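You operate a simulated robot arm through the tools that you are given. There is no shell and no other tool. Be economical: measure what you need, move in short steps, check, and stop when the job is done.

Carry out the task below with a simulated two-armed robot. There is one attempt and no reset: what you move stays moved.

JOB
Pick up the green block with one hand, pass it to the other hand and put it on the left end of the blue-legged table. Set down upright: green block.
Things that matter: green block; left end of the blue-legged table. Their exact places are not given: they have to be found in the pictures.

Only the result counts: the job must be done as asked and must still hold three seconds after the hand-in. Knocking over, shifting, dropping, spilling or breaking anything else fails it.

ROBOT AND FRAMES
Two 7-joint arms with two-finger parallel grippers on one trunk, on a base that drives. Base frame: it is fixed to the floor where the robot stands at the start and does not move with it; the origin is under the middle of the robot, x ahead of it, y to its left, z up. Lengths are in mm, angles in rad, forces in N, time in s.
The left shoulder is at the start at [30, 119, 935], the right one opposite. With the tool pointing down near the work surface each hand reaches from about 200 to 460 mm from the robot's upright axis, wherever it stands, measured 20 degrees to its own side. Places, roughly: left end of the blue-legged table [-1100, -100, 800]. Payload 3.43 kg a hand.
The TCP of each hand is the grasp point between the finger pads, 30 mm short of the fingertips. In the tool frame z runs along the fingers and y along their closing line. The gripper opens to 94 mm. The fingers are 28 mm wide and 10 mm thick; the gripper's body (50 by 96 mm) begins 55 mm behind the TCP.
Orientation is that of the tool frame in the base frame, as a unit quaternion [w, x, y, z]. With the fingers straight down and closing along the base's y, the tool's x points along the base's -x, its y along +y and its z along -z.

CONTROLS
- The arms move only by the tool servo_tool. It takes "left_moves", "right_moves" or both (then of equal length, played together; a hand with none holds still); each is a list that holds one entry, the list of rows, each a list of 7 numbers: the shift along the base's x, y, z in units of 20 mm (1.0 is 20 mm), then the turn, a rotation vector about the base's x, y, z in units of 8 degrees (1.0 is 8 degrees), then the gripper command, from -1 (fully open) to 1 (shut), values between in proportion. In form: [[[tx, ty, tz, rx, ry, rz, claw], ...]]. A call has 1 to 12 rows; each row shifts and turns the commanded pose from where the row before left it. A call with a number of a shift or a turn outside -1 to 1 is refused whole. Each row takes 0.2 s and may step no farther than 50 mm and 0.15 rad from the row before; otherwise, or with a gripper value out of range, the whole call is refused. Where a pose cannot be reached the arm comes as near as it can. A force on the tool above 40 N (or 10 N above the force at the start of the call, whichever is more), or a blocked arm, ends the call early, and 0.2 s more pass. The fingers move at their own pace (about 72 mm/s each) and stop on an object; they squeeze with about 25 N. The grip force told is the motor's: it shows also when the fingers shut on nothing. Time passes only in rows, and 0.2 s behind the last, so rows that do not move let the fingers close. The reply holds the time, the measured pose of the TCP, the force on the tool along the base axes, the opening and the grip force, in the units named above and with some noise, with the torque about the TCP (base axes, N m) and any sound that the robot's microphone picked up, and new pictures: "show" is both (left out), scene, wrist or none (wrist: the cameras of the hands that moved).
- Cameras (640 x 400 px; columns grow to the right, rows downward): "scene" is now at [-28.6, -38.6, 1623.7]; the picture's right is [-0.99, 0.10, 0.00], its down [0.10, 0.93, -0.36] and it looks along [-0.04, -0.36, -0.93] (base axes); focal length 219 px, centre (320, 200). "left" rides on the left gripper at [76, -14, -102] in its tool frame; the picture's right is [0.18, 0.98, 0.00], its down [-0.75, 0.14, -0.64] and it looks along [-0.63, 0.12, 0.77] (tool axes); focal length 243 px, centre (320, 200). "right" rides on the right gripper at [76, 14, -103] in its tool frame; the picture's right is [-0.18, 0.98, 0.00], its down [-0.75, -0.14, -0.64] and it looks along [-0.63, -0.12, 0.77] (tool axes); focal length 243 px, centre (320, 200).
- slide_trunk(by): slides the trunk up (or, below 0, down) by that many mm; the arms and the scene camera ride with it, the base frame stays. It gives what a move gives, with no picture.
- roll_base(legs): drives the robot by 1 to 6 legs, each [ahead, turn to the left] in mm and rad, along the robot's own axes; the way and the turn of a leg run together, so that a leg with both is an arc; at most 1500 mm and 3.142 rad a leg. The arms and the cameras ride along, it lands a little off, and it stops where it bumps. It gives what a move gives, and a new picture of the scene camera.
- aim_head(pan, tilt): turns the head with the scene camera to pan (to the left, within 2.496 rad either way) and tilt (down, from -0.506 to 1.204), counted from straight ahead of the robot. It gives what a move gives, and a new picture of the scene camera.
- point_at(camera, pixels): there is no depth. For up to 12 entries [column, row, z] of the newest picture of that camera ("zoom" is the newest enlarged one), the place [x, y] in the base frame at which the ray of that pixel passes the height z, good to about 2 mm, but the place of the scene camera against the robot may be out by one fixed shift of up to 25 mm in any direction. It takes no simulated time.
- enlarge(camera, box): a new picture of the part [left, top, right, bottom] of that camera's present view, enlarged. It takes no simulated time.
- close_job(): hands the job in; it is judged then, once.

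Go step by step. Measure first, check grasps and placings, and put right what went wrong. The budget is 80 turns and 260 pictures, counting those below and the enlarged ones. Unless the task says otherwise, let go and move clear before handing in, and close with one line.

The tools are called after ">>>" as a command line: name --argument value ..., lists and objects as JSON in quotes. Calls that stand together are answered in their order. servo_tool: Moves the arms, as the interface text tells. Its arguments: {"type":"object","properties":{"left_moves":{"type":"array","items":{"type":"array","items":{"type":"array","items":{"type":"number"}}}},"right_moves":{"type":"array","items":{"type":"array","items":{"type":"array","items":{"type":"number"}}}},"show":{"type":"string","enum":["both","scene","wrist","none"]}},"required":[]} The other tools are called the same way: slide_trunk (by) slides the trunk up or down; roll_base (legs) drives the base; aim_head (pan, tilt) turns the head that bears the scene camera; point_at (camera, pixels) gives the place at which the rays of pixels pass given heights; enlarge (camera, box) takes an enlarged picture of a part of a camera's view; close_job () hands the job in.

At the start:

```text
time_s: 0.0
left_eef_pos: [429.5, -3.2, 1051.7]
left_ee_rot: [0.0, 0.0, 1.0, 0.0]
left_contact_force: [0.9, 0.4, 0.6]
left_ft_torque: [0.0, 0.0, 0.01]
left_grip_width: 94.1
left_grasp_force: 0.1
right_eef_pos: [272.0, -415.3, 1016.9]
right_ee_rot: [0.0, 0.0, 1.0, 0.001]
right_contact_force: [0.3, -0.4, -0.1]
right_ft_torque: [-0.02, 0.0, 0.02]
right_grip_width: 94.0
right_grasp_force: 0.0
trunk travel left (down, up): [-200.0, 210.0]
robot x, y, heading: [2.2, 4.8, -0.002]
head pan, tilt: [-1.676, 1.201]
```

scene: 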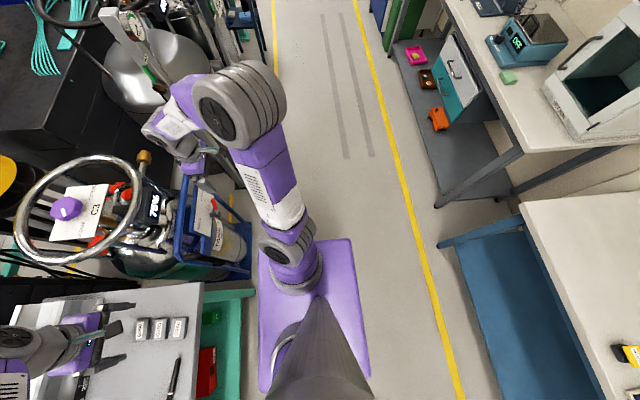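
right: 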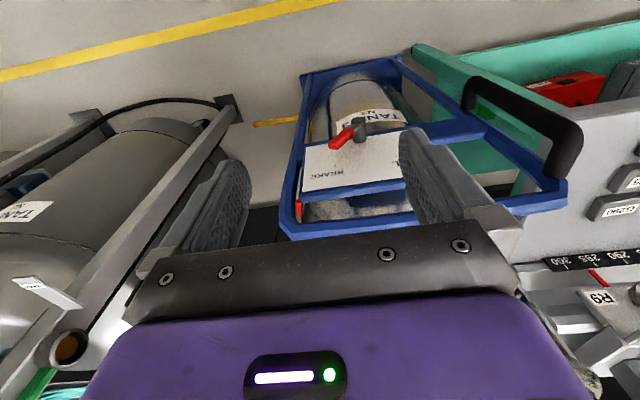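
left: 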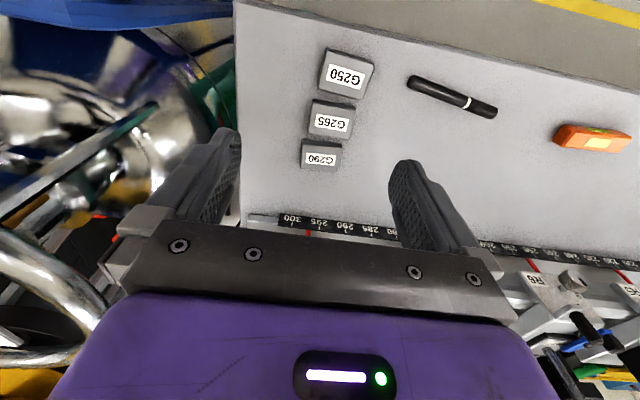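

The scene picture shows a small green thing near (508,77) and a table with blue parts at the lower right. I'll look closer and then look around.

>>> enlarge --camera "scene" --box '[440, 0, 640, 125]'

>>> aim_head --pan -2.45 --tilt 0.7

>>> aim_head --pan 2.45 --tilt 0.7

>>> aim_head --pan 0 --tilt 0.8

```text
3.20 times, centred on (540, 62) of scene
```

zoom: 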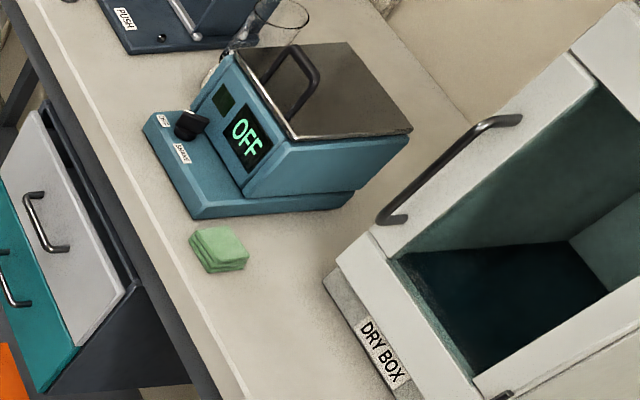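

```text
time_s: 1.1
left_eef_pos: [428.0, -3.9, 1050.8]
left_ee_rot: [0.0, -0.001, 1.0, 0.0]
left_contact_force: [-0.3, 0.5, 0.1]
left_ft_torque: [0.03, -0.01, -0.01]
left_grip_width: 94.0
left_grasp_force: 0.2
right_eef_pos: [271.9, -414.0, 1015.7]
right_ee_rot: [0.0, 0.0, 1.0, 0.0]
right_contact_force: [0.7, -0.2, -0.1]
right_ft_torque: [0.03, -0.01, 0.03]
right_grip_width: 94.1
right_grasp_force: 0.1
trunk travel left (down, up): [-200.0, 210.0]
robot x, y, heading: [0.3, -2.4, -0.002]
head pan, tilt: [-2.45, 0.7]
```

scene: 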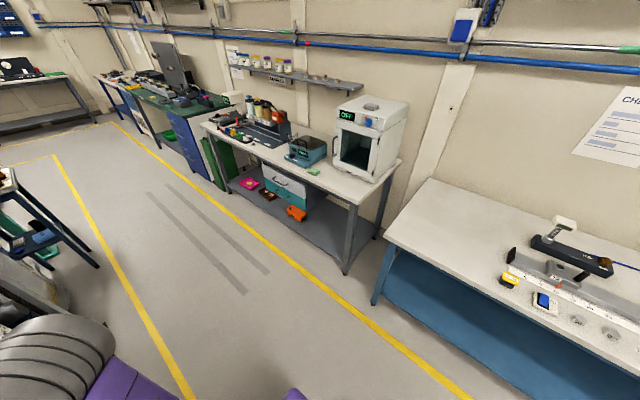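

```text
time_s: 5.0
left_eef_pos: [429.7, -3.4, 1050.5]
left_ee_rot: [-0.001, 0.001, 1.0, 0.0]
left_contact_force: [0.0, 0.3, -0.5]
left_ft_torque: [0.01, 0.02, 0.03]
left_grip_width: 94.1
left_grasp_force: 0.0
right_eef_pos: [271.9, -415.7, 1016.6]
right_ee_rot: [0.0, -0.001, 1.0, 0.0]
right_contact_force: [0.7, 1.0, 0.3]
right_ft_torque: [-0.01, -0.02, -0.03]
right_grip_width: 94.0
right_grasp_force: 0.0
trunk travel left (down, up): [-200.0, 210.0]
robot x, y, heading: [-0.7, 2.5, 0.003]
head pan, tilt: [2.45, 0.7]
```

scene: 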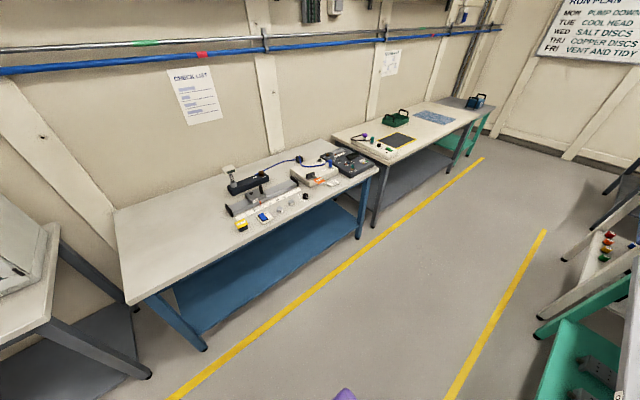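

```text
time_s: 7.2
left_eef_pos: [430.1, -3.0, 1050.6]
left_ee_rot: [0.0, 0.0, 1.0, 0.0]
left_contact_force: [0.0, -0.6, 0.3]
left_ft_torque: [0.01, -0.01, 0.0]
left_grip_width: 93.7
left_grasp_force: 0.1
right_eef_pos: [271.6, -414.4, 1016.5]
right_ee_rot: [0.001, 0.0, 1.0, 0.0]
right_contact_force: [-0.6, 0.5, -0.9]
right_ft_torque: [-0.03, 0.02, -0.02]
right_grip_width: 94.0
right_grasp_force: 0.0
trunk travel left (down, up): [-200.0, 210.0]
robot x, y, heading: [2.4, -0.1, -0.001]
head pan, tilt: [0.0, 0.799]
```

scene: 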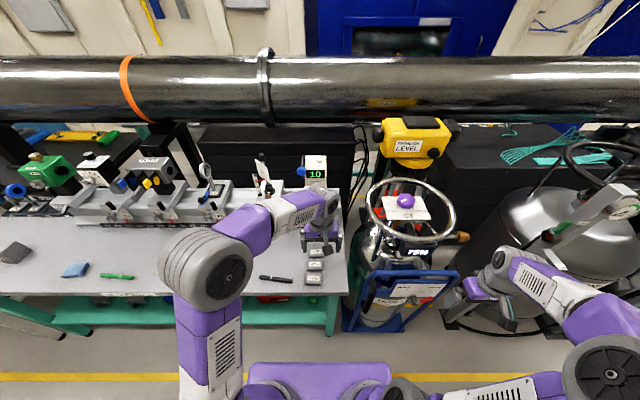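

There are several green candidates: a stack near the scale on the far bench, and a green box and pieces on the bench ahead. I'll enlarge the front bench and look left.

>>> enlarge --camera "scene" --box '[0, 110, 240, 300]'

>>> enlarge --camera "scene" --box '[220, 140, 480, 320]'

>>> aim_head --pan 1.0 --tilt 0.7

>>> aim_head --pan -1.0 --tilt 0.6

>>> aim_head --pan -2.2 --tilt 0.85

```text
2.11 times, centred on (120, 205) of scene
```

zoom: 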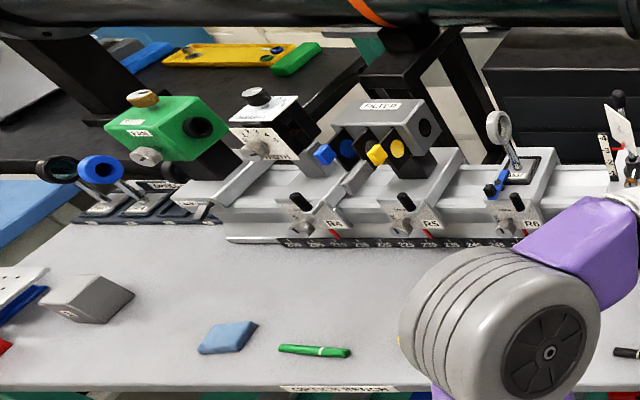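

```text
2.22 times, centred on (350, 230) of scene
```

zoom: 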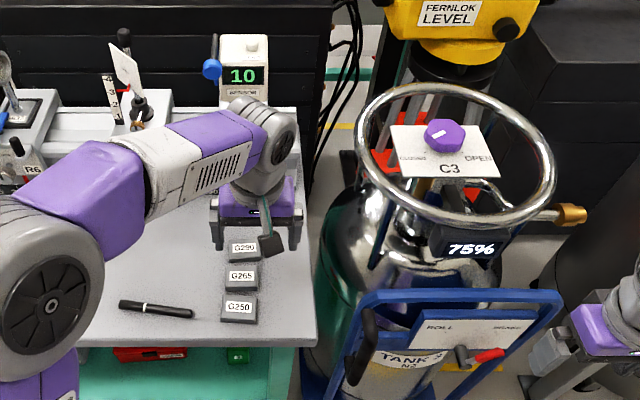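

```text
time_s: 8.5
left_eef_pos: [428.5, -3.9, 1051.3]
left_ee_rot: [0.0, 0.0, 1.0, 0.001]
left_contact_force: [0.5, 0.3, -0.5]
left_ft_torque: [-0.01, -0.05, 0.02]
left_grip_width: 93.9
left_grasp_force: 0.0
right_eef_pos: [271.5, -415.4, 1016.7]
right_ee_rot: [0.0, 0.0, 1.0, 0.0]
right_contact_force: [0.0, -0.3, 0.1]
right_ft_torque: [0.01, -0.04, -0.01]
right_grip_width: 94.2
right_grasp_force: 0.0
trunk travel left (down, up): [-200.0, 210.0]
robot x, y, heading: [3.6, -3.2, -0.0]
head pan, tilt: [1.0, 0.7]
```

scene: 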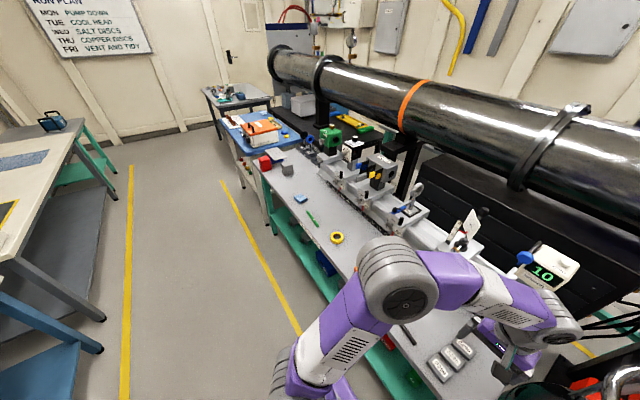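

```text
time_s: 10.4
left_eef_pos: [429.8, -3.4, 1050.5]
left_ee_rot: [0.0, -0.001, 1.0, 0.001]
left_contact_force: [0.4, 0.5, -0.9]
left_ft_torque: [-0.01, 0.0, -0.03]
left_grip_width: 93.9
left_grasp_force: 0.0
right_eef_pos: [271.6, -414.2, 1016.5]
right_ee_rot: [-0.001, 0.0, 1.0, 0.0]
right_contact_force: [0.4, -0.3, -0.1]
right_ft_torque: [-0.02, 0.02, 0.02]
right_grip_width: 93.8
right_grasp_force: 0.1
trunk travel left (down, up): [-200.0, 210.0]
robot x, y, heading: [2.2, 0.6, 0.003]
head pan, tilt: [-1.0, 0.6]
```

scene: 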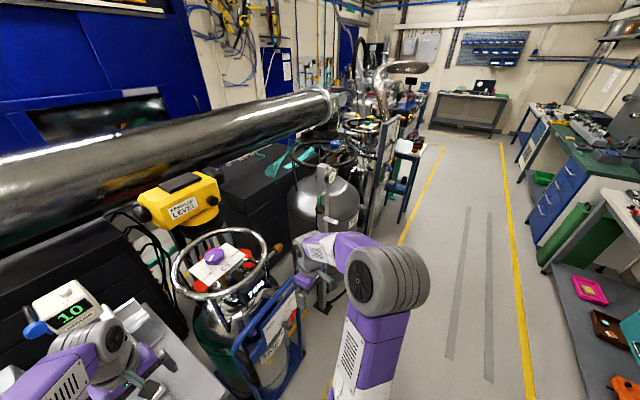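

```text
time_s: 11.8
left_eef_pos: [430.9, -4.5, 1051.3]
left_ee_rot: [0.0, 0.0, 1.0, 0.0]
left_contact_force: [0.4, -0.9, 0.7]
left_ft_torque: [-0.01, -0.01, 0.0]
left_grip_width: 93.9
left_grasp_force: 0.0
right_eef_pos: [271.5, -413.4, 1017.0]
right_ee_rot: [0.001, 0.0, 1.0, 0.001]
right_contact_force: [-0.3, 0.6, -0.1]
right_ft_torque: [-0.01, -0.02, -0.01]
right_grip_width: 94.1
right_grasp_force: 0.1
trunk travel left (down, up): [-200.0, 210.0]
robot x, y, heading: [-1.6, -1.6, 0.001]
head pan, tilt: [-2.201, 0.85]
```

scene: 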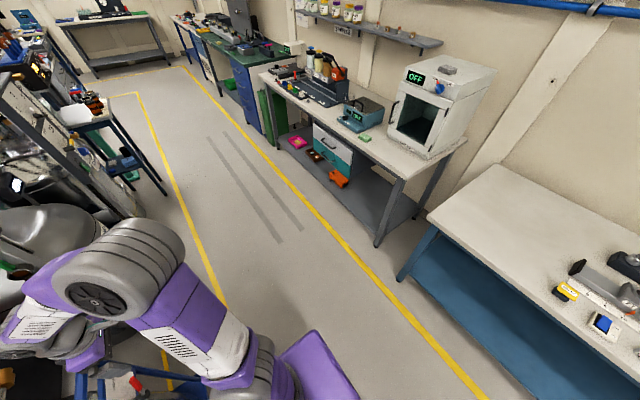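

I need closer looks at the green things: the stack by the scale (363,138), the far tables, and the shelf under the front bench.

>>> enlarge --camera "scene" --box '[320, 90, 420, 160]'

>>> enlarge --camera "scene" --box '[160, 0, 360, 120]'

>>> enlarge --camera "scene" --box '[0, 0, 160, 200]'

>>> aim_head --pan 0.9 --tilt 0.7

>>> enlarge --camera "scene" --box '[180, 70, 380, 250]'

>>> enlarge --camera "scene" --box '[320, 260, 560, 400]'

```text
5.71 times, centred on (370, 125) of scene
```

zoom: 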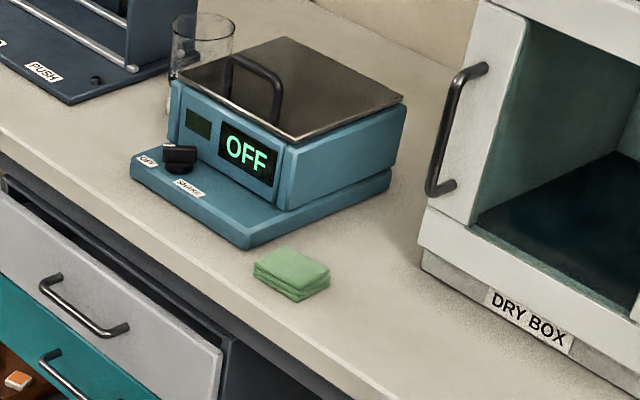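

```text
3.20 times, centred on (260, 60) of scene
```

zoom: 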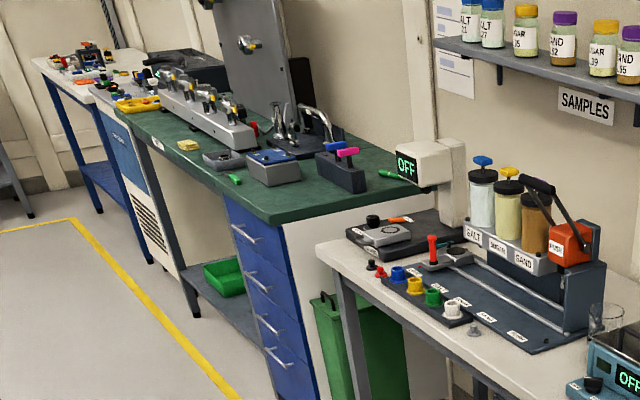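

```text
2.00 times, centred on (80, 100) of scene
```

zoom: 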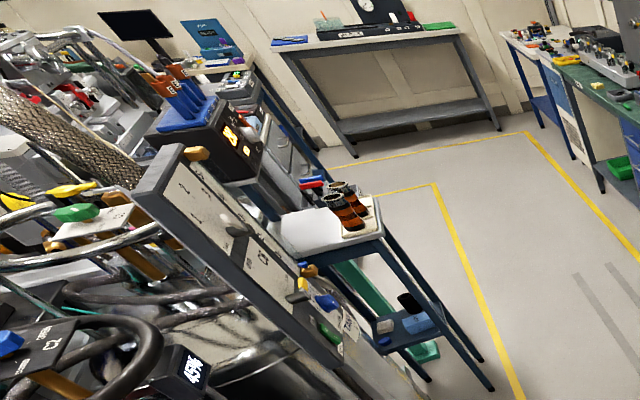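

```text
time_s: 14.5
left_eef_pos: [429.8, -3.9, 1050.8]
left_ee_rot: [0.0, 0.0, 1.0, 0.0]
left_contact_force: [0.4, 1.0, 0.2]
left_ft_torque: [0.02, -0.02, -0.01]
left_grip_width: 93.8
left_grasp_force: 0.0
right_eef_pos: [272.1, -414.1, 1016.6]
right_ee_rot: [0.0, -0.001, 1.0, 0.0]
right_contact_force: [0.6, 0.8, 0.0]
right_ft_torque: [0.02, 0.01, 0.01]
right_grip_width: 93.7
right_grasp_force: 0.1
trunk travel left (down, up): [-200.0, 210.0]
robot x, y, heading: [0.2, -1.6, -0.0]
head pan, tilt: [0.901, 0.7]
```

scene: 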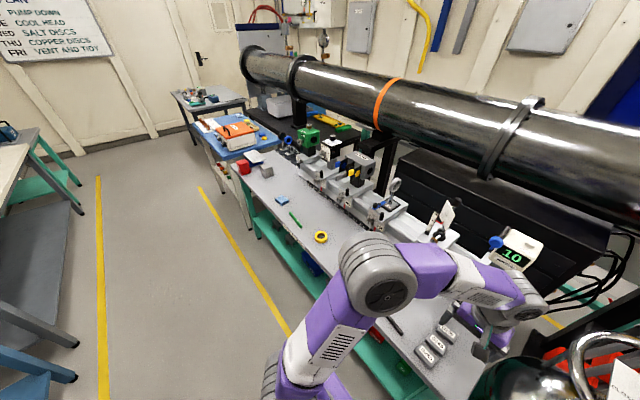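

```text
2.22 times, centred on (280, 160) of scene
```

zoom: 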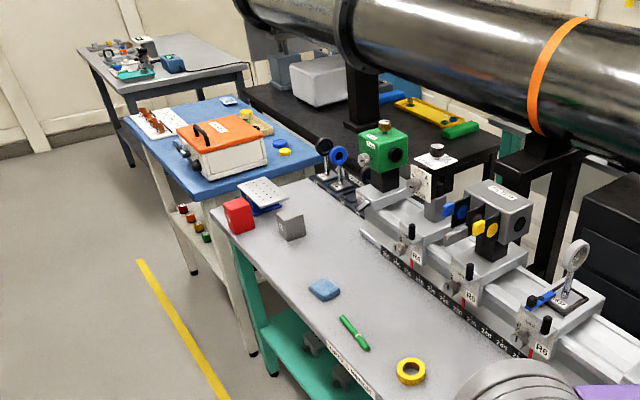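

```text
2.67 times, centred on (440, 330) of scene
```

zoom: 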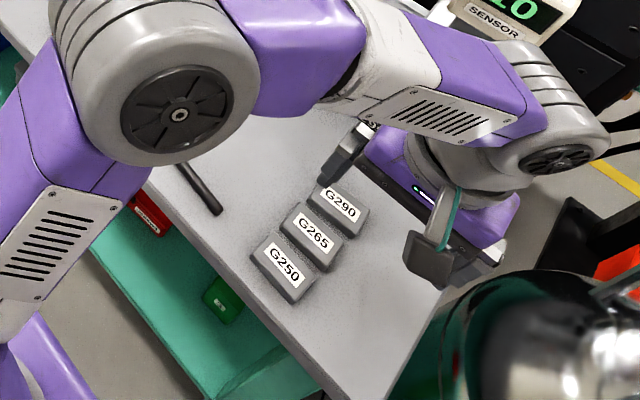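

I'll check the blue-legged table and the grey table beside it, along with other directions.

>>> aim_head --pan 2.45 --tilt 0.6

>>> enlarge --camera "scene" --box '[310, 80, 510, 200]'

>>> enlarge --camera "scene" --box '[100, 110, 400, 300]'

>>> aim_head --pan 0.3 --tilt 1.1

>>> aim_head --pan 1.5 --tilt 0.7

>>> aim_head --pan -0.5 --tilt 0.9

```text
time_s: 16.1
left_eef_pos: [429.1, -3.9, 1050.3]
left_ee_rot: [0.0, 0.0, 1.0, 0.0]
left_contact_force: [-0.2, 0.8, 0.2]
left_ft_torque: [-0.02, -0.02, 0.02]
left_grip_width: 94.0
left_grasp_force: 0.0
right_eef_pos: [271.1, -415.1, 1015.7]
right_ee_rot: [0.0, 0.0, 1.0, 0.0]
right_contact_force: [-0.4, 0.4, 0.6]
right_ft_torque: [0.04, 0.02, 0.01]
right_grip_width: 93.8
right_grasp_force: 0.0
trunk travel left (down, up): [-200.0, 210.0]
robot x, y, heading: [-2.5, -0.4, 0.002]
head pan, tilt: [2.45, 0.6]
```

scene: 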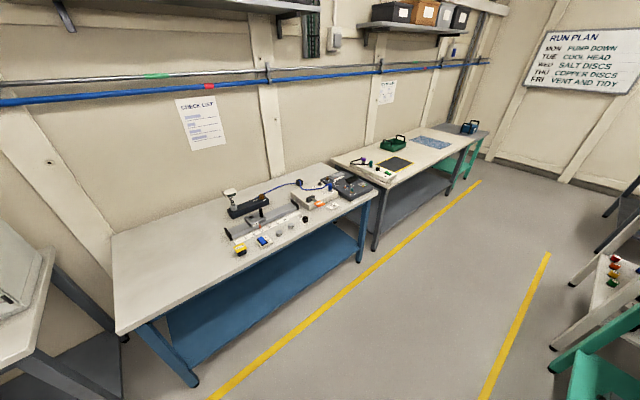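

```text
3.20 times, centred on (410, 140) of scene
```

zoom: 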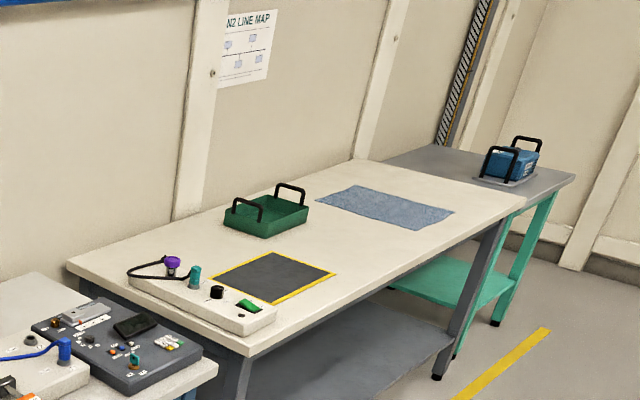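

```text
2.11 times, centred on (250, 205) of scene
```

zoom: 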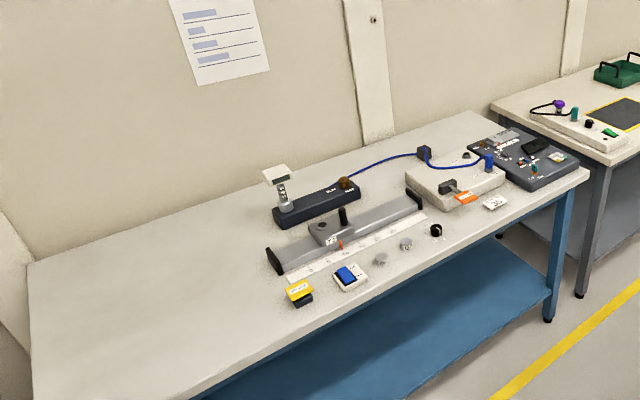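

```text
time_s: 18.1
left_eef_pos: [429.3, -3.3, 1052.3]
left_ee_rot: [0.0, 0.0, 1.0, 0.0]
left_contact_force: [0.2, -0.3, 0.0]
left_ft_torque: [-0.01, -0.01, 0.0]
left_grip_width: 94.0
left_grasp_force: 0.0
right_eef_pos: [272.4, -415.2, 1016.6]
right_ee_rot: [0.0, 0.0, 1.0, -0.001]
right_contact_force: [-0.5, -0.9, -0.9]
right_ft_torque: [-0.03, -0.01, 0.03]
right_grip_width: 94.2
right_grasp_force: 0.0
trunk travel left (down, up): [-200.0, 210.0]
robot x, y, heading: [4.6, 1.5, 0.0]
head pan, tilt: [0.3, 1.1]
```

scene: 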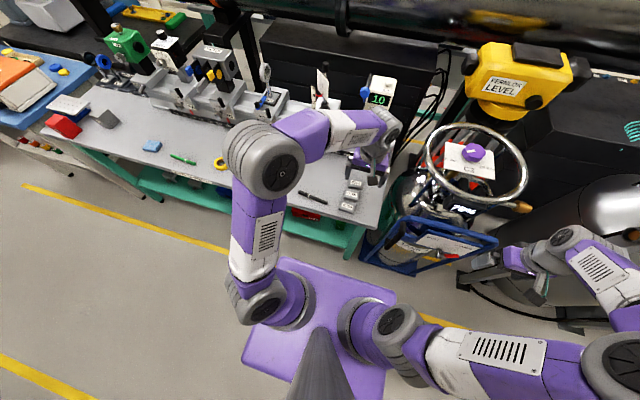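

```text
time_s: 19.6
left_eef_pos: [429.9, -2.8, 1051.1]
left_ee_rot: [-0.001, 0.001, 1.0, 0.0]
left_contact_force: [-0.7, -0.2, 0.3]
left_ft_torque: [-0.01, 0.0, 0.0]
left_grip_width: 94.1
left_grasp_force: 0.0
right_eef_pos: [271.3, -413.0, 1017.0]
right_ee_rot: [0.0, -0.001, 1.0, 0.0]
right_contact_force: [0.1, -0.5, -0.1]
right_ft_torque: [0.02, -0.01, 0.01]
right_grip_width: 94.1
right_grasp_force: 0.1
trunk travel left (down, up): [-200.0, 210.0]
robot x, y, heading: [-1.8, -1.1, 0.0]
head pan, tilt: [1.499, 0.7]
```

scene: 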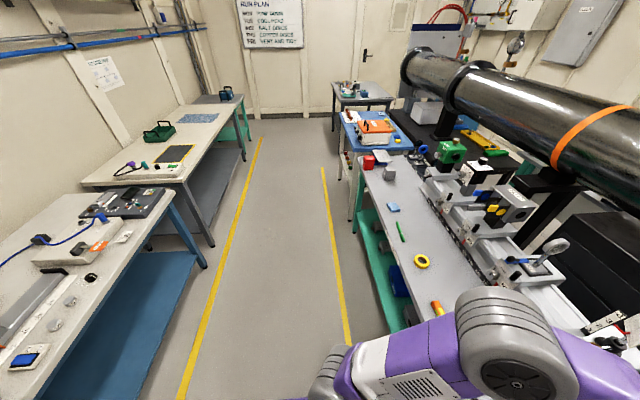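

```text
time_s: 21.5
left_eef_pos: [429.7, -4.3, 1050.9]
left_ee_rot: [0.0, 0.0, 1.0, 0.0]
left_contact_force: [0.4, 0.4, -0.2]
left_ft_torque: [-0.02, 0.01, -0.01]
left_grip_width: 94.1
left_grasp_force: 0.1
right_eef_pos: [271.7, -415.2, 1016.6]
right_ee_rot: [0.0, -0.001, 1.0, 0.0]
right_contact_force: [-0.2, -0.4, 0.3]
right_ft_torque: [-0.01, 0.0, -0.02]
right_grip_width: 94.0
right_grasp_force: 0.1
trunk travel left (down, up): [-200.0, 210.0]
robot x, y, heading: [-2.2, 0.2, -0.001]
head pan, tilt: [-0.499, 0.901]
```

scene: 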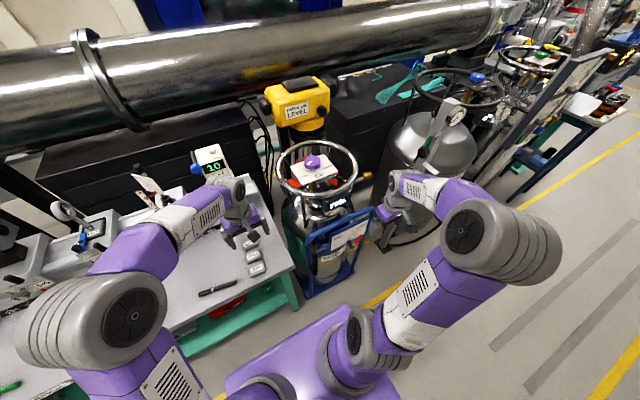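

I'll examine the shelf under the front bench and the items on the far right.

>>> enlarge --camera "scene" --box '[150, 260, 330, 380]'

>>> enlarge --camera "scene" --box '[460, 20, 640, 140]'

>>> aim_head --pan -1.6 --tilt 0.4

>>> enlarge --camera "scene" --box '[160, 60, 340, 180]'

>>> enlarge --camera "scene" --box '[320, 60, 480, 180]'

```text
3.33 times, centred on (240, 320) of scene
```

zoom: 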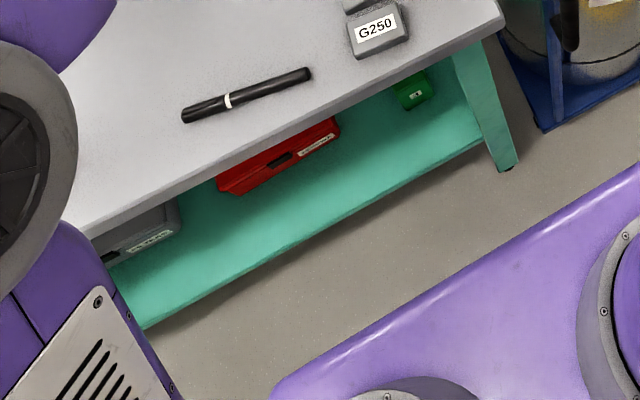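

```text
3.33 times, centred on (550, 80) of scene
```

zoom: 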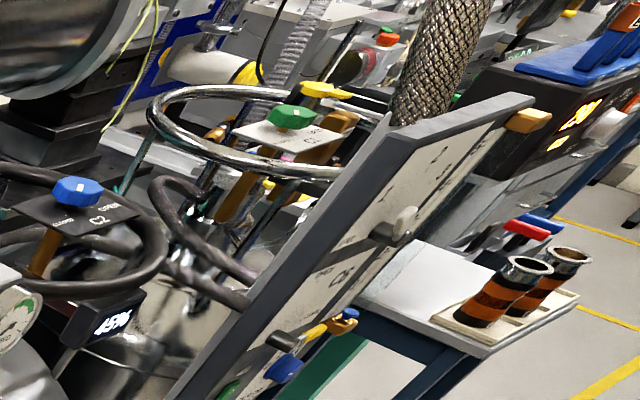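

```text
time_s: 22.8
left_eef_pos: [429.4, -4.2, 1051.5]
left_ee_rot: [0.001, 0.0, 1.0, 0.001]
left_contact_force: [0.4, 0.4, 0.1]
left_ft_torque: [0.0, -0.01, 0.0]
left_grip_width: 94.3
left_grasp_force: 0.1
right_eef_pos: [271.8, -415.9, 1016.2]
right_ee_rot: [0.0, 0.0, 1.0, 0.0]
right_contact_force: [-0.1, -0.1, -0.8]
right_ft_torque: [0.0, -0.04, 0.03]
right_grip_width: 94.2
right_grasp_force: 0.2
trunk travel left (down, up): [-200.0, 210.0]
robot x, y, heading: [-2.2, -0.3, -0.0]
head pan, tilt: [-1.6, 0.4]
```

scene: 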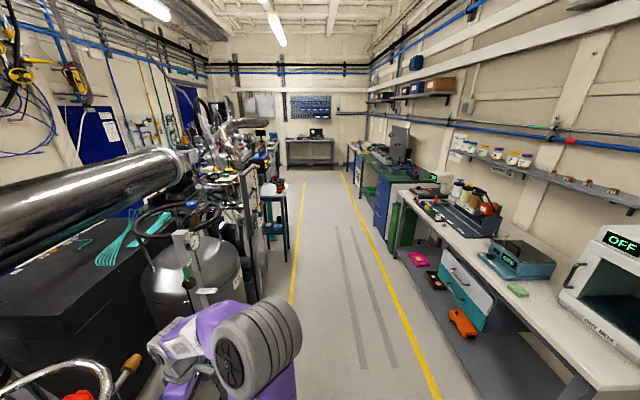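

```text
3.33 times, centred on (250, 120) of scene
```

zoom: 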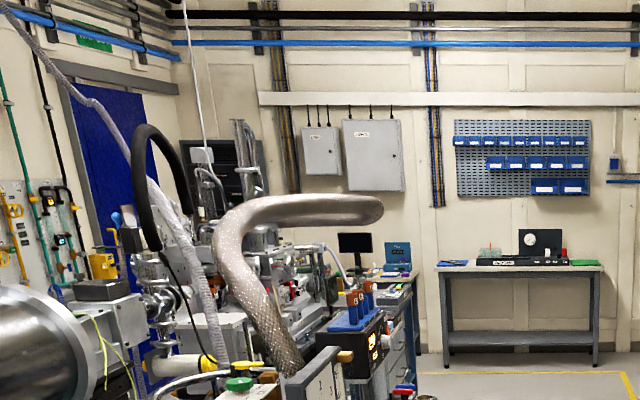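

```text
3.33 times, centred on (400, 120) of scene
```

zoom: 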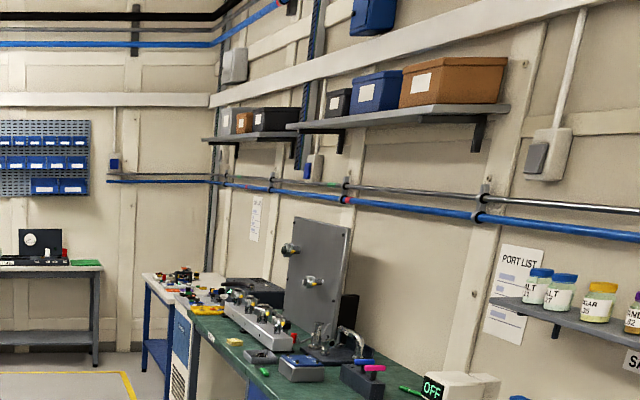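

I'll zoom on the left end of the front bench, the blue trolley and the far table.

>>> aim_head --pan 1.3 --tilt 0.5

>>> enlarge --camera "scene" --box '[270, 120, 370, 190]'

>>> enlarge --camera "scene" --box '[270, 180, 430, 300]'

>>> enlarge --camera "scene" --box '[350, 130, 500, 240]'

```text
time_s: 25.3
left_eef_pos: [430.2, -3.0, 1051.5]
left_ee_rot: [0.001, 0.0, 1.0, 0.0]
left_contact_force: [0.3, -0.6, 0.5]
left_ft_torque: [0.02, -0.01, -0.02]
left_grip_width: 93.8
left_grasp_force: 0.0
right_eef_pos: [271.2, -414.2, 1015.8]
right_ee_rot: [0.0, 0.001, 1.0, 0.0]
right_contact_force: [-1.0, 0.1, -0.2]
right_ft_torque: [0.0, 0.02, 0.01]
right_grip_width: 94.1
right_grasp_force: 0.1
trunk travel left (down, up): [-200.0, 210.0]
robot x, y, heading: [-1.0, 0.9, -0.003]
head pan, tilt: [1.3, 0.499]
```

scene: 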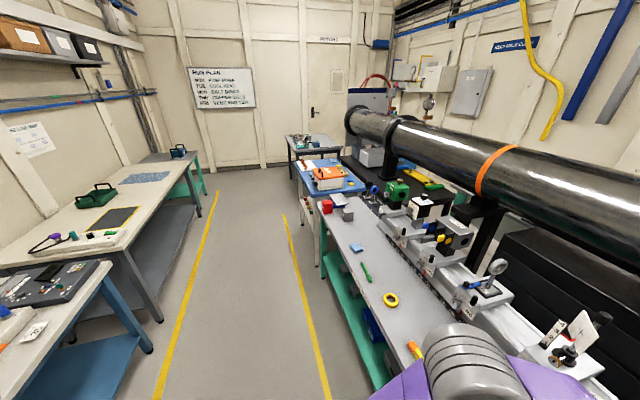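

```text
5.71 times, centred on (320, 155) of scene
```

zoom: 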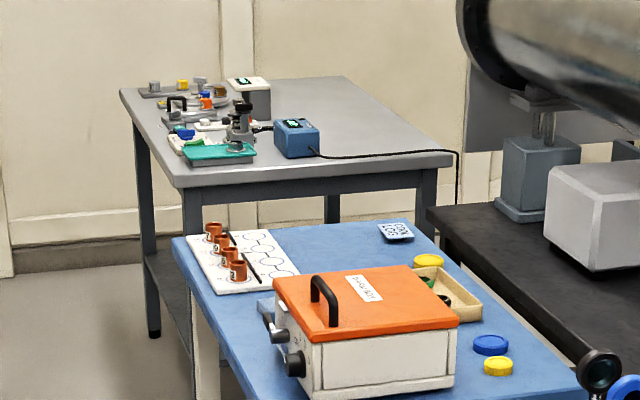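

```text
3.33 times, centred on (350, 240) of scene
```

zoom: 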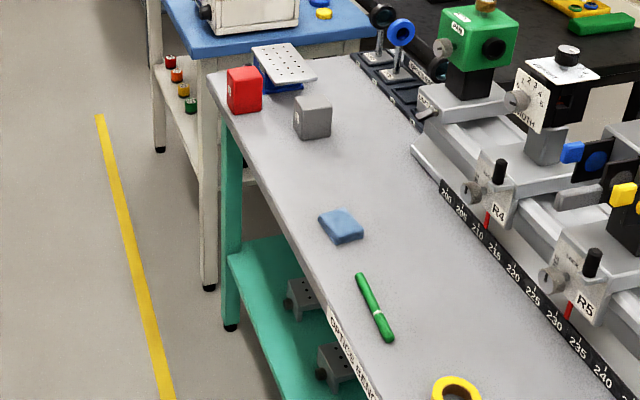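

```text
3.64 times, centred on (425, 185) of scene
```

zoom: 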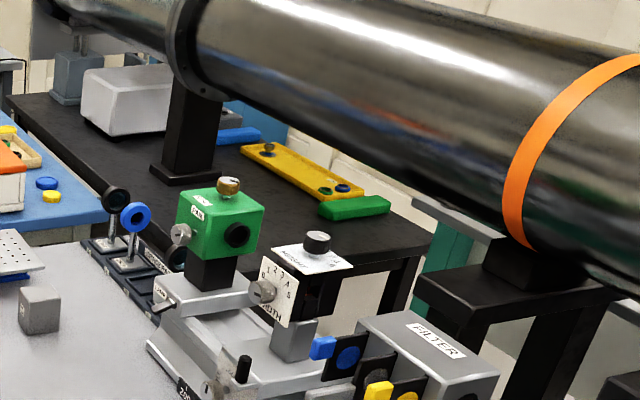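

Red and grey cubes with small labels stand on the bench. A green labelled block lies on the shelf under the front bench, so I'll measure that one.

>>> aim_head --pan -0.1 --tilt 1.2

>>> enlarge --camera "scene" --box '[220, 180, 400, 300]'

```text
time_s: 26.9
left_eef_pos: [428.8, -2.8, 1050.1]
left_ee_rot: [-0.001, 0.0, 1.0, 0.0]
left_contact_force: [-0.2, -0.3, 0.9]
left_ft_torque: [0.01, 0.02, -0.01]
left_grip_width: 93.8
left_grasp_force: 0.0
right_eef_pos: [271.2, -413.6, 1016.8]
right_ee_rot: [0.0, -0.001, 1.0, 0.0]
right_contact_force: [-0.2, 0.0, 0.6]
right_ft_torque: [0.01, -0.05, 0.01]
right_grip_width: 94.2
right_grasp_force: 0.1
trunk travel left (down, up): [-200.0, 210.0]
robot x, y, heading: [1.4, 0.0, 0.001]
head pan, tilt: [-0.099, 1.201]
```

scene: 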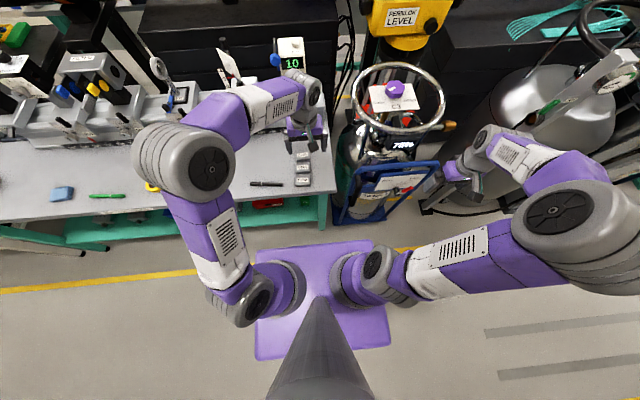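

```text
3.33 times, centred on (310, 240) of scene
```

zoom: 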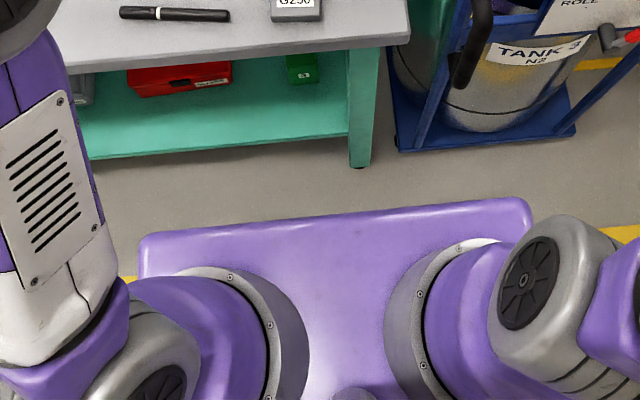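

I'll get coordinates for the bench edge, the shelf edge and the green block from this view.

>>> point_at --camera "zoom" --pixels '[[380, 40, 800], [310, 135, 200], [310, 135, 300], [310, 135, 400], [360, 165, 0], [303, 82, 200], [303, 82, 300], [303, 82, 400], [292, 82, 300], [318, 82, 300]]'

>>> point_at --camera "scene" --pixels '[[328, 225, 0], [320, 240, 0], [382, 202, 0]]'

>>> enlarge --camera "scene" --box '[280, 180, 340, 230]'

>>> aim_head --pan -2.3 --tilt 1.0

>>> enlarge --camera "scene" --box '[320, 20, 440, 100]'

>>> enlarge --camera "scene" --box '[380, 80, 640, 260]'

```text
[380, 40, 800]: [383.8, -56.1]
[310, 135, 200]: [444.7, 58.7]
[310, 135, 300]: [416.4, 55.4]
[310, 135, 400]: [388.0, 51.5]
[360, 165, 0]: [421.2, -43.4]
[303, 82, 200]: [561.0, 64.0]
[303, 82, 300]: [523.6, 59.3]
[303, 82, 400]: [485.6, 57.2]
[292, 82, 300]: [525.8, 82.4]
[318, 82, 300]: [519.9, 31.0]
```

```text
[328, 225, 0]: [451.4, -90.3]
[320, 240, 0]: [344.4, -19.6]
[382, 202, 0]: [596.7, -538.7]
```

```text
8.00 times, centred on (310, 205) of scene
```

zoom: 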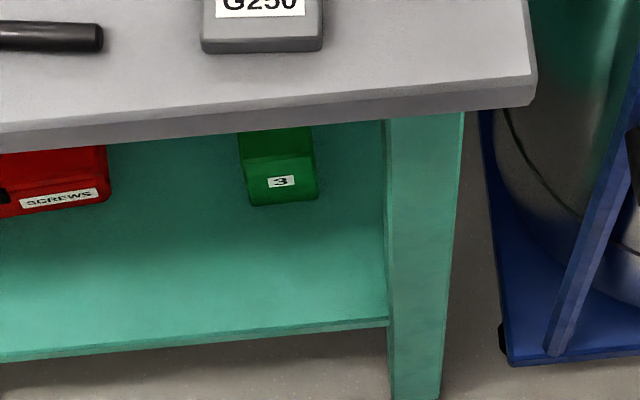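

```text
time_s: 28.9
left_eef_pos: [429.5, -3.4, 1050.7]
left_ee_rot: [0.0, 0.0, 1.0, 0.0]
left_contact_force: [-0.6, 0.2, 0.2]
left_ft_torque: [-0.01, 0.01, 0.01]
left_grip_width: 94.1
left_grasp_force: 0.0
right_eef_pos: [271.7, -414.2, 1016.1]
right_ee_rot: [0.0, 0.0, 1.0, 0.0]
right_contact_force: [-0.2, 0.0, -0.4]
right_ft_torque: [0.01, 0.02, -0.03]
right_grip_width: 94.0
right_grasp_force: 0.1
trunk travel left (down, up): [-200.0, 210.0]
robot x, y, heading: [-2.3, 3.2, -0.003]
head pan, tilt: [-2.3, 1.0]
```

scene: 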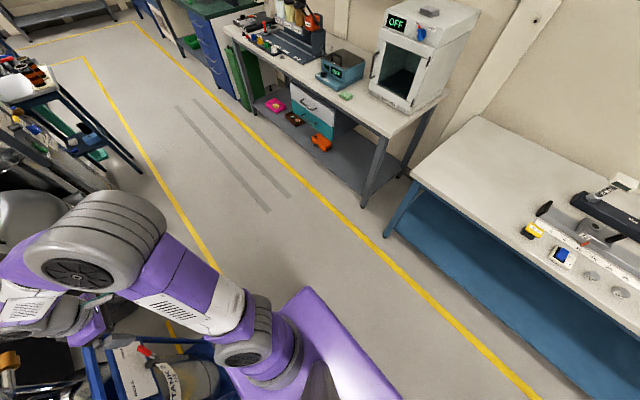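

```text
5.00 times, centred on (380, 60) of scene
```

zoom: 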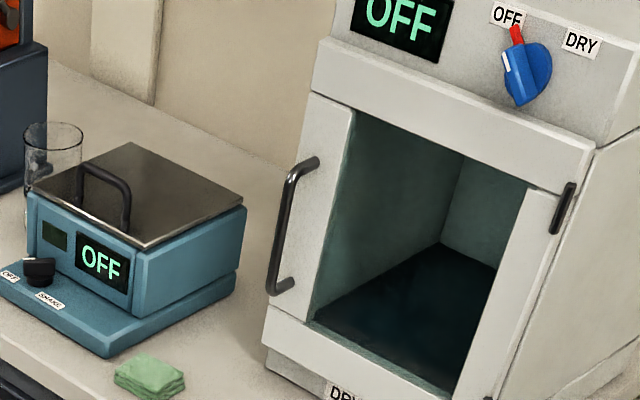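

```text
2.22 times, centred on (510, 170) of scene
```

zoom: 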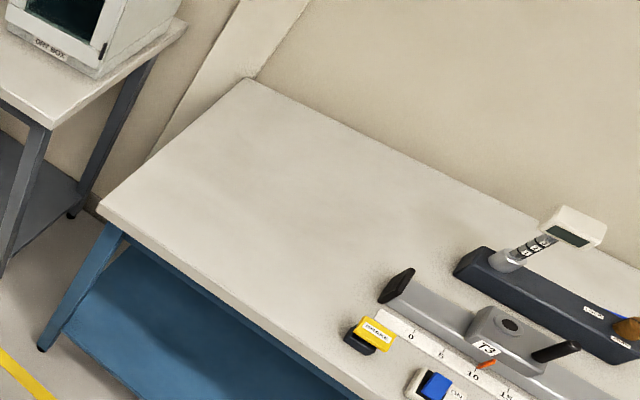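

The shelf item is green and labelled "3". I'll check whether the red and grey cubes carry similar labels, and look at the far right benches more closely.

>>> aim_head --pan 1.0 --tilt 0.6

>>> enlarge --camera "scene" --box '[235, 110, 325, 180]'

>>> aim_head --pan -1.8 --tilt 0.4

>>> enlarge --camera "scene" --box '[170, 130, 250, 190]'

>>> enlarge --camera "scene" --box '[240, 120, 340, 200]'

>>> enlarge --camera "scene" --box '[310, 160, 430, 270]'

```text
time_s: 31.7
left_eef_pos: [430.0, -3.0, 1051.7]
left_ee_rot: [0.0, 0.0, 1.0, 0.0]
left_contact_force: [-0.3, 0.1, 0.8]
left_ft_torque: [0.0, -0.06, -0.03]
left_grip_width: 94.1
left_grasp_force: 0.1
right_eef_pos: [270.7, -415.0, 1016.6]
right_ee_rot: [-0.001, 0.0, 1.0, 0.0]
right_contact_force: [0.4, -0.2, 0.1]
right_ft_torque: [0.0, -0.01, -0.01]
right_grip_width: 94.0
right_grasp_force: 0.0
trunk travel left (down, up): [-200.0, 210.0]
robot x, y, heading: [1.0, 0.1, 0.002]
head pan, tilt: [1.0, 0.6]
```

scene: 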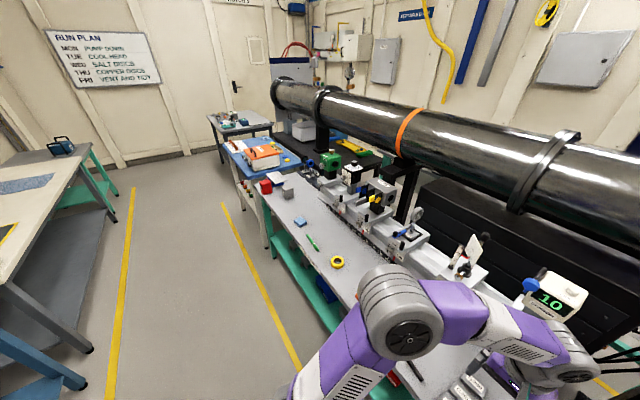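

```text
5.71 times, centred on (280, 145) of scene
```

zoom: 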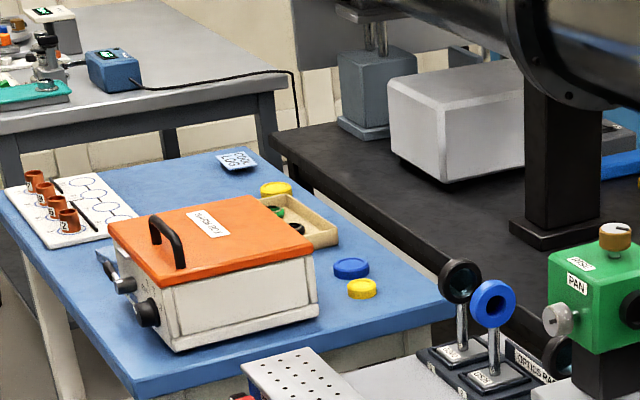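

```text
time_s: 34.2
left_eef_pos: [430.2, -4.5, 1050.0]
left_ee_rot: [-0.001, 0.0, 1.0, 0.0]
left_contact_force: [-0.6, 0.8, -0.4]
left_ft_torque: [0.05, 0.03, 0.03]
left_grip_width: 94.2
left_grasp_force: 0.1
right_eef_pos: [271.9, -414.6, 1016.5]
right_ee_rot: [-0.001, 0.0, 1.0, 0.001]
right_contact_force: [0.3, 0.6, -0.7]
right_ft_torque: [0.03, 0.0, 0.04]
right_grip_width: 94.1
right_grasp_force: 0.0
trunk travel left (down, up): [-200.0, 210.0]
robot x, y, heading: [0.3, 0.2, 0.002]
head pan, tilt: [-1.799, 0.4]
```

scene: 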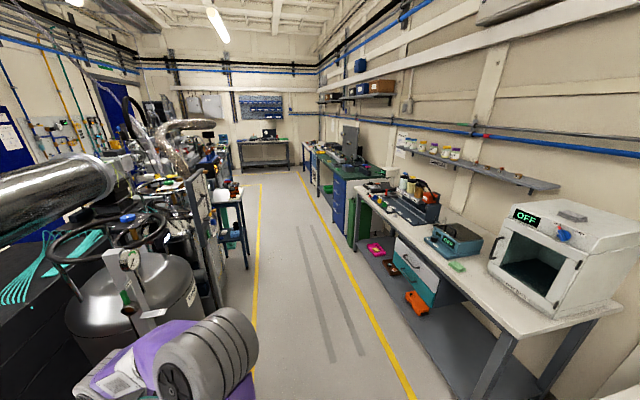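

```text
6.67 times, centred on (210, 160) of scene
```

zoom: 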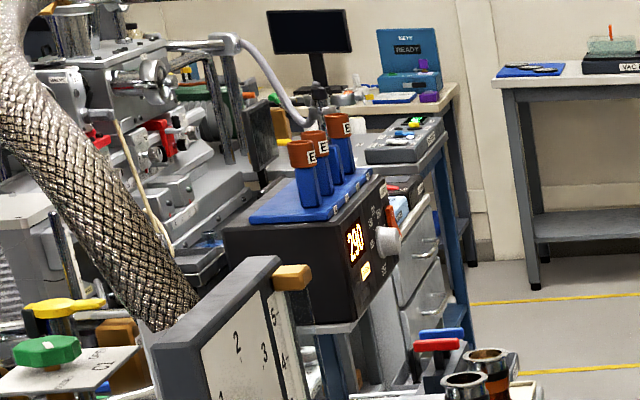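

```text
5.00 times, centred on (290, 160) of scene
```

zoom: 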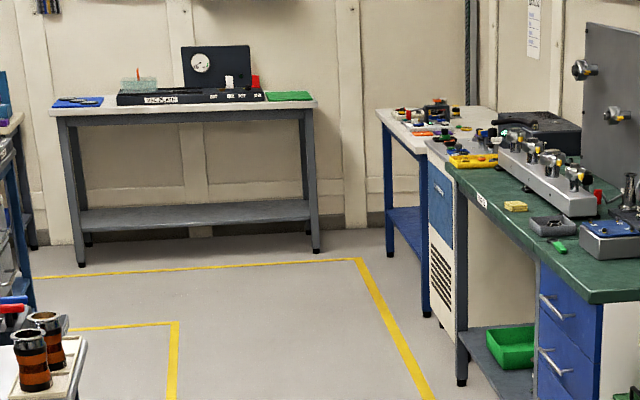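

```text
3.64 times, centred on (370, 215) of scene
```

zoom: 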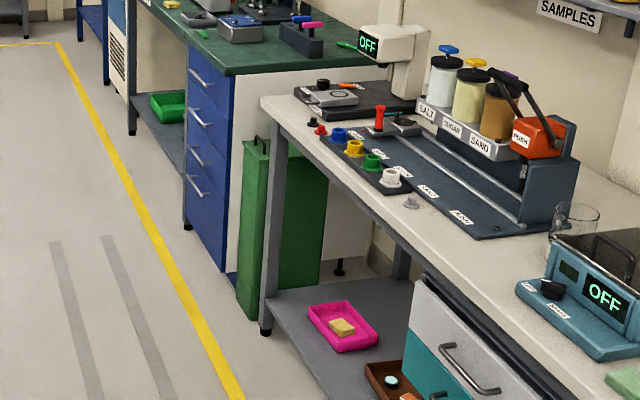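

The red and grey blocks still need a closer look, so I'll zoom on them.

>>> aim_head --pan 0.9 --tilt 0.7

>>> enlarge --camera "scene" --box '[230, 145, 290, 185]'

>>> enlarge --camera "scene" --box '[240, 200, 340, 290]'

>>> point_at --camera "scene" --pixels '[[244, 173, 800], [266, 178, 800], [281, 203, 800], [405, 388, 300], [416, 376, 800], [330, 380, 800]]'

```text
time_s: 36.6
left_eef_pos: [429.8, -3.6, 1051.2]
left_ee_rot: [0.0, -0.001, 1.0, 0.0]
left_contact_force: [0.0, -0.4, 0.3]
left_ft_torque: [0.01, 0.0, 0.0]
left_grip_width: 93.9
left_grasp_force: 0.0
right_eef_pos: [271.2, -414.0, 1016.9]
right_ee_rot: [0.0, 0.0, 1.0, 0.0]
right_contact_force: [0.3, 0.0, 0.2]
right_ft_torque: [-0.03, -0.02, 0.01]
right_grip_width: 94.0
right_grasp_force: 0.0
trunk travel left (down, up): [-200.0, 210.0]
robot x, y, heading: [-3.3, 1.3, 0.0]
head pan, tilt: [0.901, 0.7]
```

scene: 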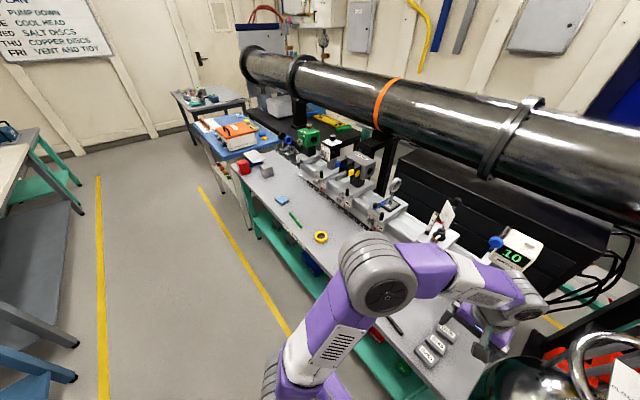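

```text
10.00 times, centred on (260, 165) of scene
```

zoom: 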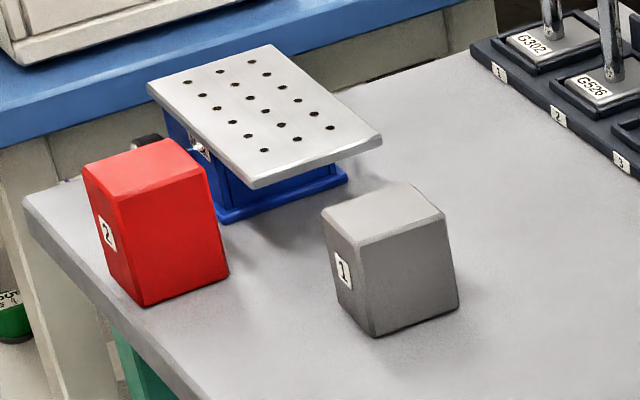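

```text
4.44 times, centred on (290, 245) of scene
```

zoom: 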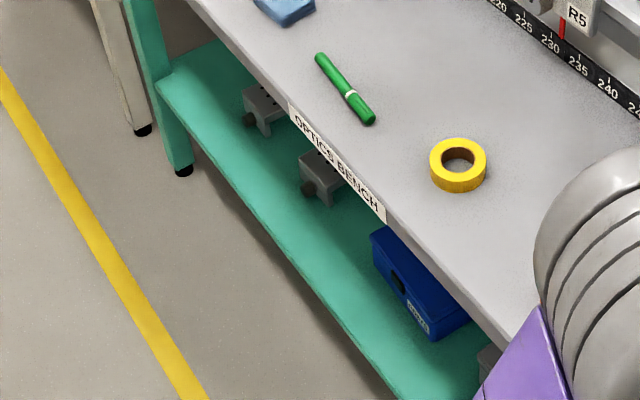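

```text
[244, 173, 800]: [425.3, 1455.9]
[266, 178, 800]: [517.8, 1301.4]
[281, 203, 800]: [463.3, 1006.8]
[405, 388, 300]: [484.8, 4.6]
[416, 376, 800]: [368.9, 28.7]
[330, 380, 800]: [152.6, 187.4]
```

Grey is "1", red is "2", and the green block "3" sits on the low shelf, so that is the target. I'll back off from the bench to see under it and get parallax.

>>> roll_base --legs '[[-300, 0]]'

>>> slide_trunk --by -200

>>> aim_head --pan -0.05 --tilt 0.9

```text
time_s: 38.7
left_eef_pos: [127.5, -1.7, 1050.5]
left_ee_rot: [0.0, 0.0, 1.0, 0.001]
left_contact_force: [-0.7, 0.5, 0.0]
left_ft_torque: [-0.01, 0.02, 0.01]
left_grip_width: 93.9
left_grasp_force: 0.0
right_eef_pos: [-29.6, -414.0, 1015.6]
right_ee_rot: [0.0, -0.001, 1.0, 0.0]
right_contact_force: [-0.1, 0.1, 0.1]
right_ft_torque: [-0.01, -0.01, 0.0]
right_grip_width: 94.3
right_grasp_force: 0.0
trunk travel left (down, up): [-200.0, 210.0]
robot x, y, heading: [-303.3, 0.5, 0.005]
head pan, tilt: [0.901, 0.7]
```

scene: 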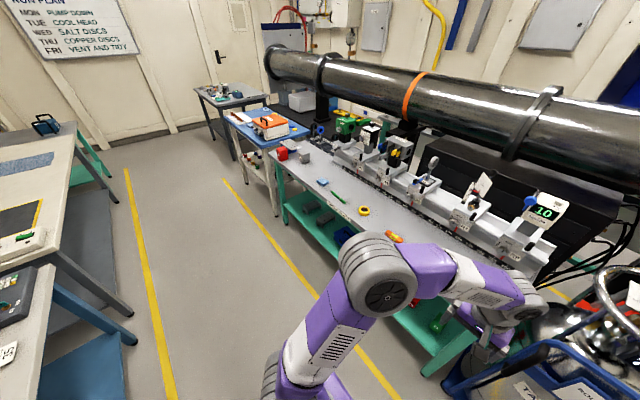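

```text
time_s: 40.8
left_eef_pos: [127.8, -3.7, 852.3]
left_ee_rot: [-0.001, 0.0, 1.0, -0.001]
left_contact_force: [-0.3, 0.4, -0.4]
left_ft_torque: [-0.01, 0.01, -0.01]
left_grip_width: 93.8
left_grasp_force: 0.0
right_eef_pos: [-30.7, -415.0, 815.2]
right_ee_rot: [0.0, -0.001, 1.0, 0.0]
right_contact_force: [0.1, 0.2, -0.3]
right_ft_torque: [0.01, 0.02, 0.03]
right_grip_width: 94.0
right_grasp_force: 0.1
trunk travel left (down, up): [0.0, 410.0]
robot x, y, heading: [-299.5, 0.7, -0.002]
head pan, tilt: [0.901, 0.7]
```

```text
time_s: 42.1
left_eef_pos: [127.3, -3.9, 849.7]
left_ee_rot: [0.0, -0.002, 1.0, 0.0]
left_contact_force: [-0.3, -0.6, -0.1]
left_ft_torque: [0.01, -0.01, -0.01]
left_grip_width: 94.0
left_grasp_force: 0.1
right_eef_pos: [-29.9, -415.3, 817.3]
right_ee_rot: [0.0, -0.001, 1.0, 0.0]
right_contact_force: [-0.4, -0.7, -0.3]
right_ft_torque: [0.03, 0.01, -0.02]
right_grip_width: 94.1
right_grasp_force: 0.1
trunk travel left (down, up): [0.0, 410.0]
robot x, y, heading: [-301.0, 2.7, 0.0]
head pan, tilt: [-0.051, 0.901]
```

scene: 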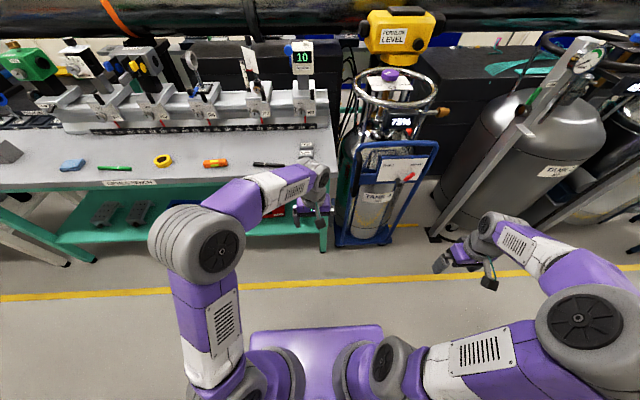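

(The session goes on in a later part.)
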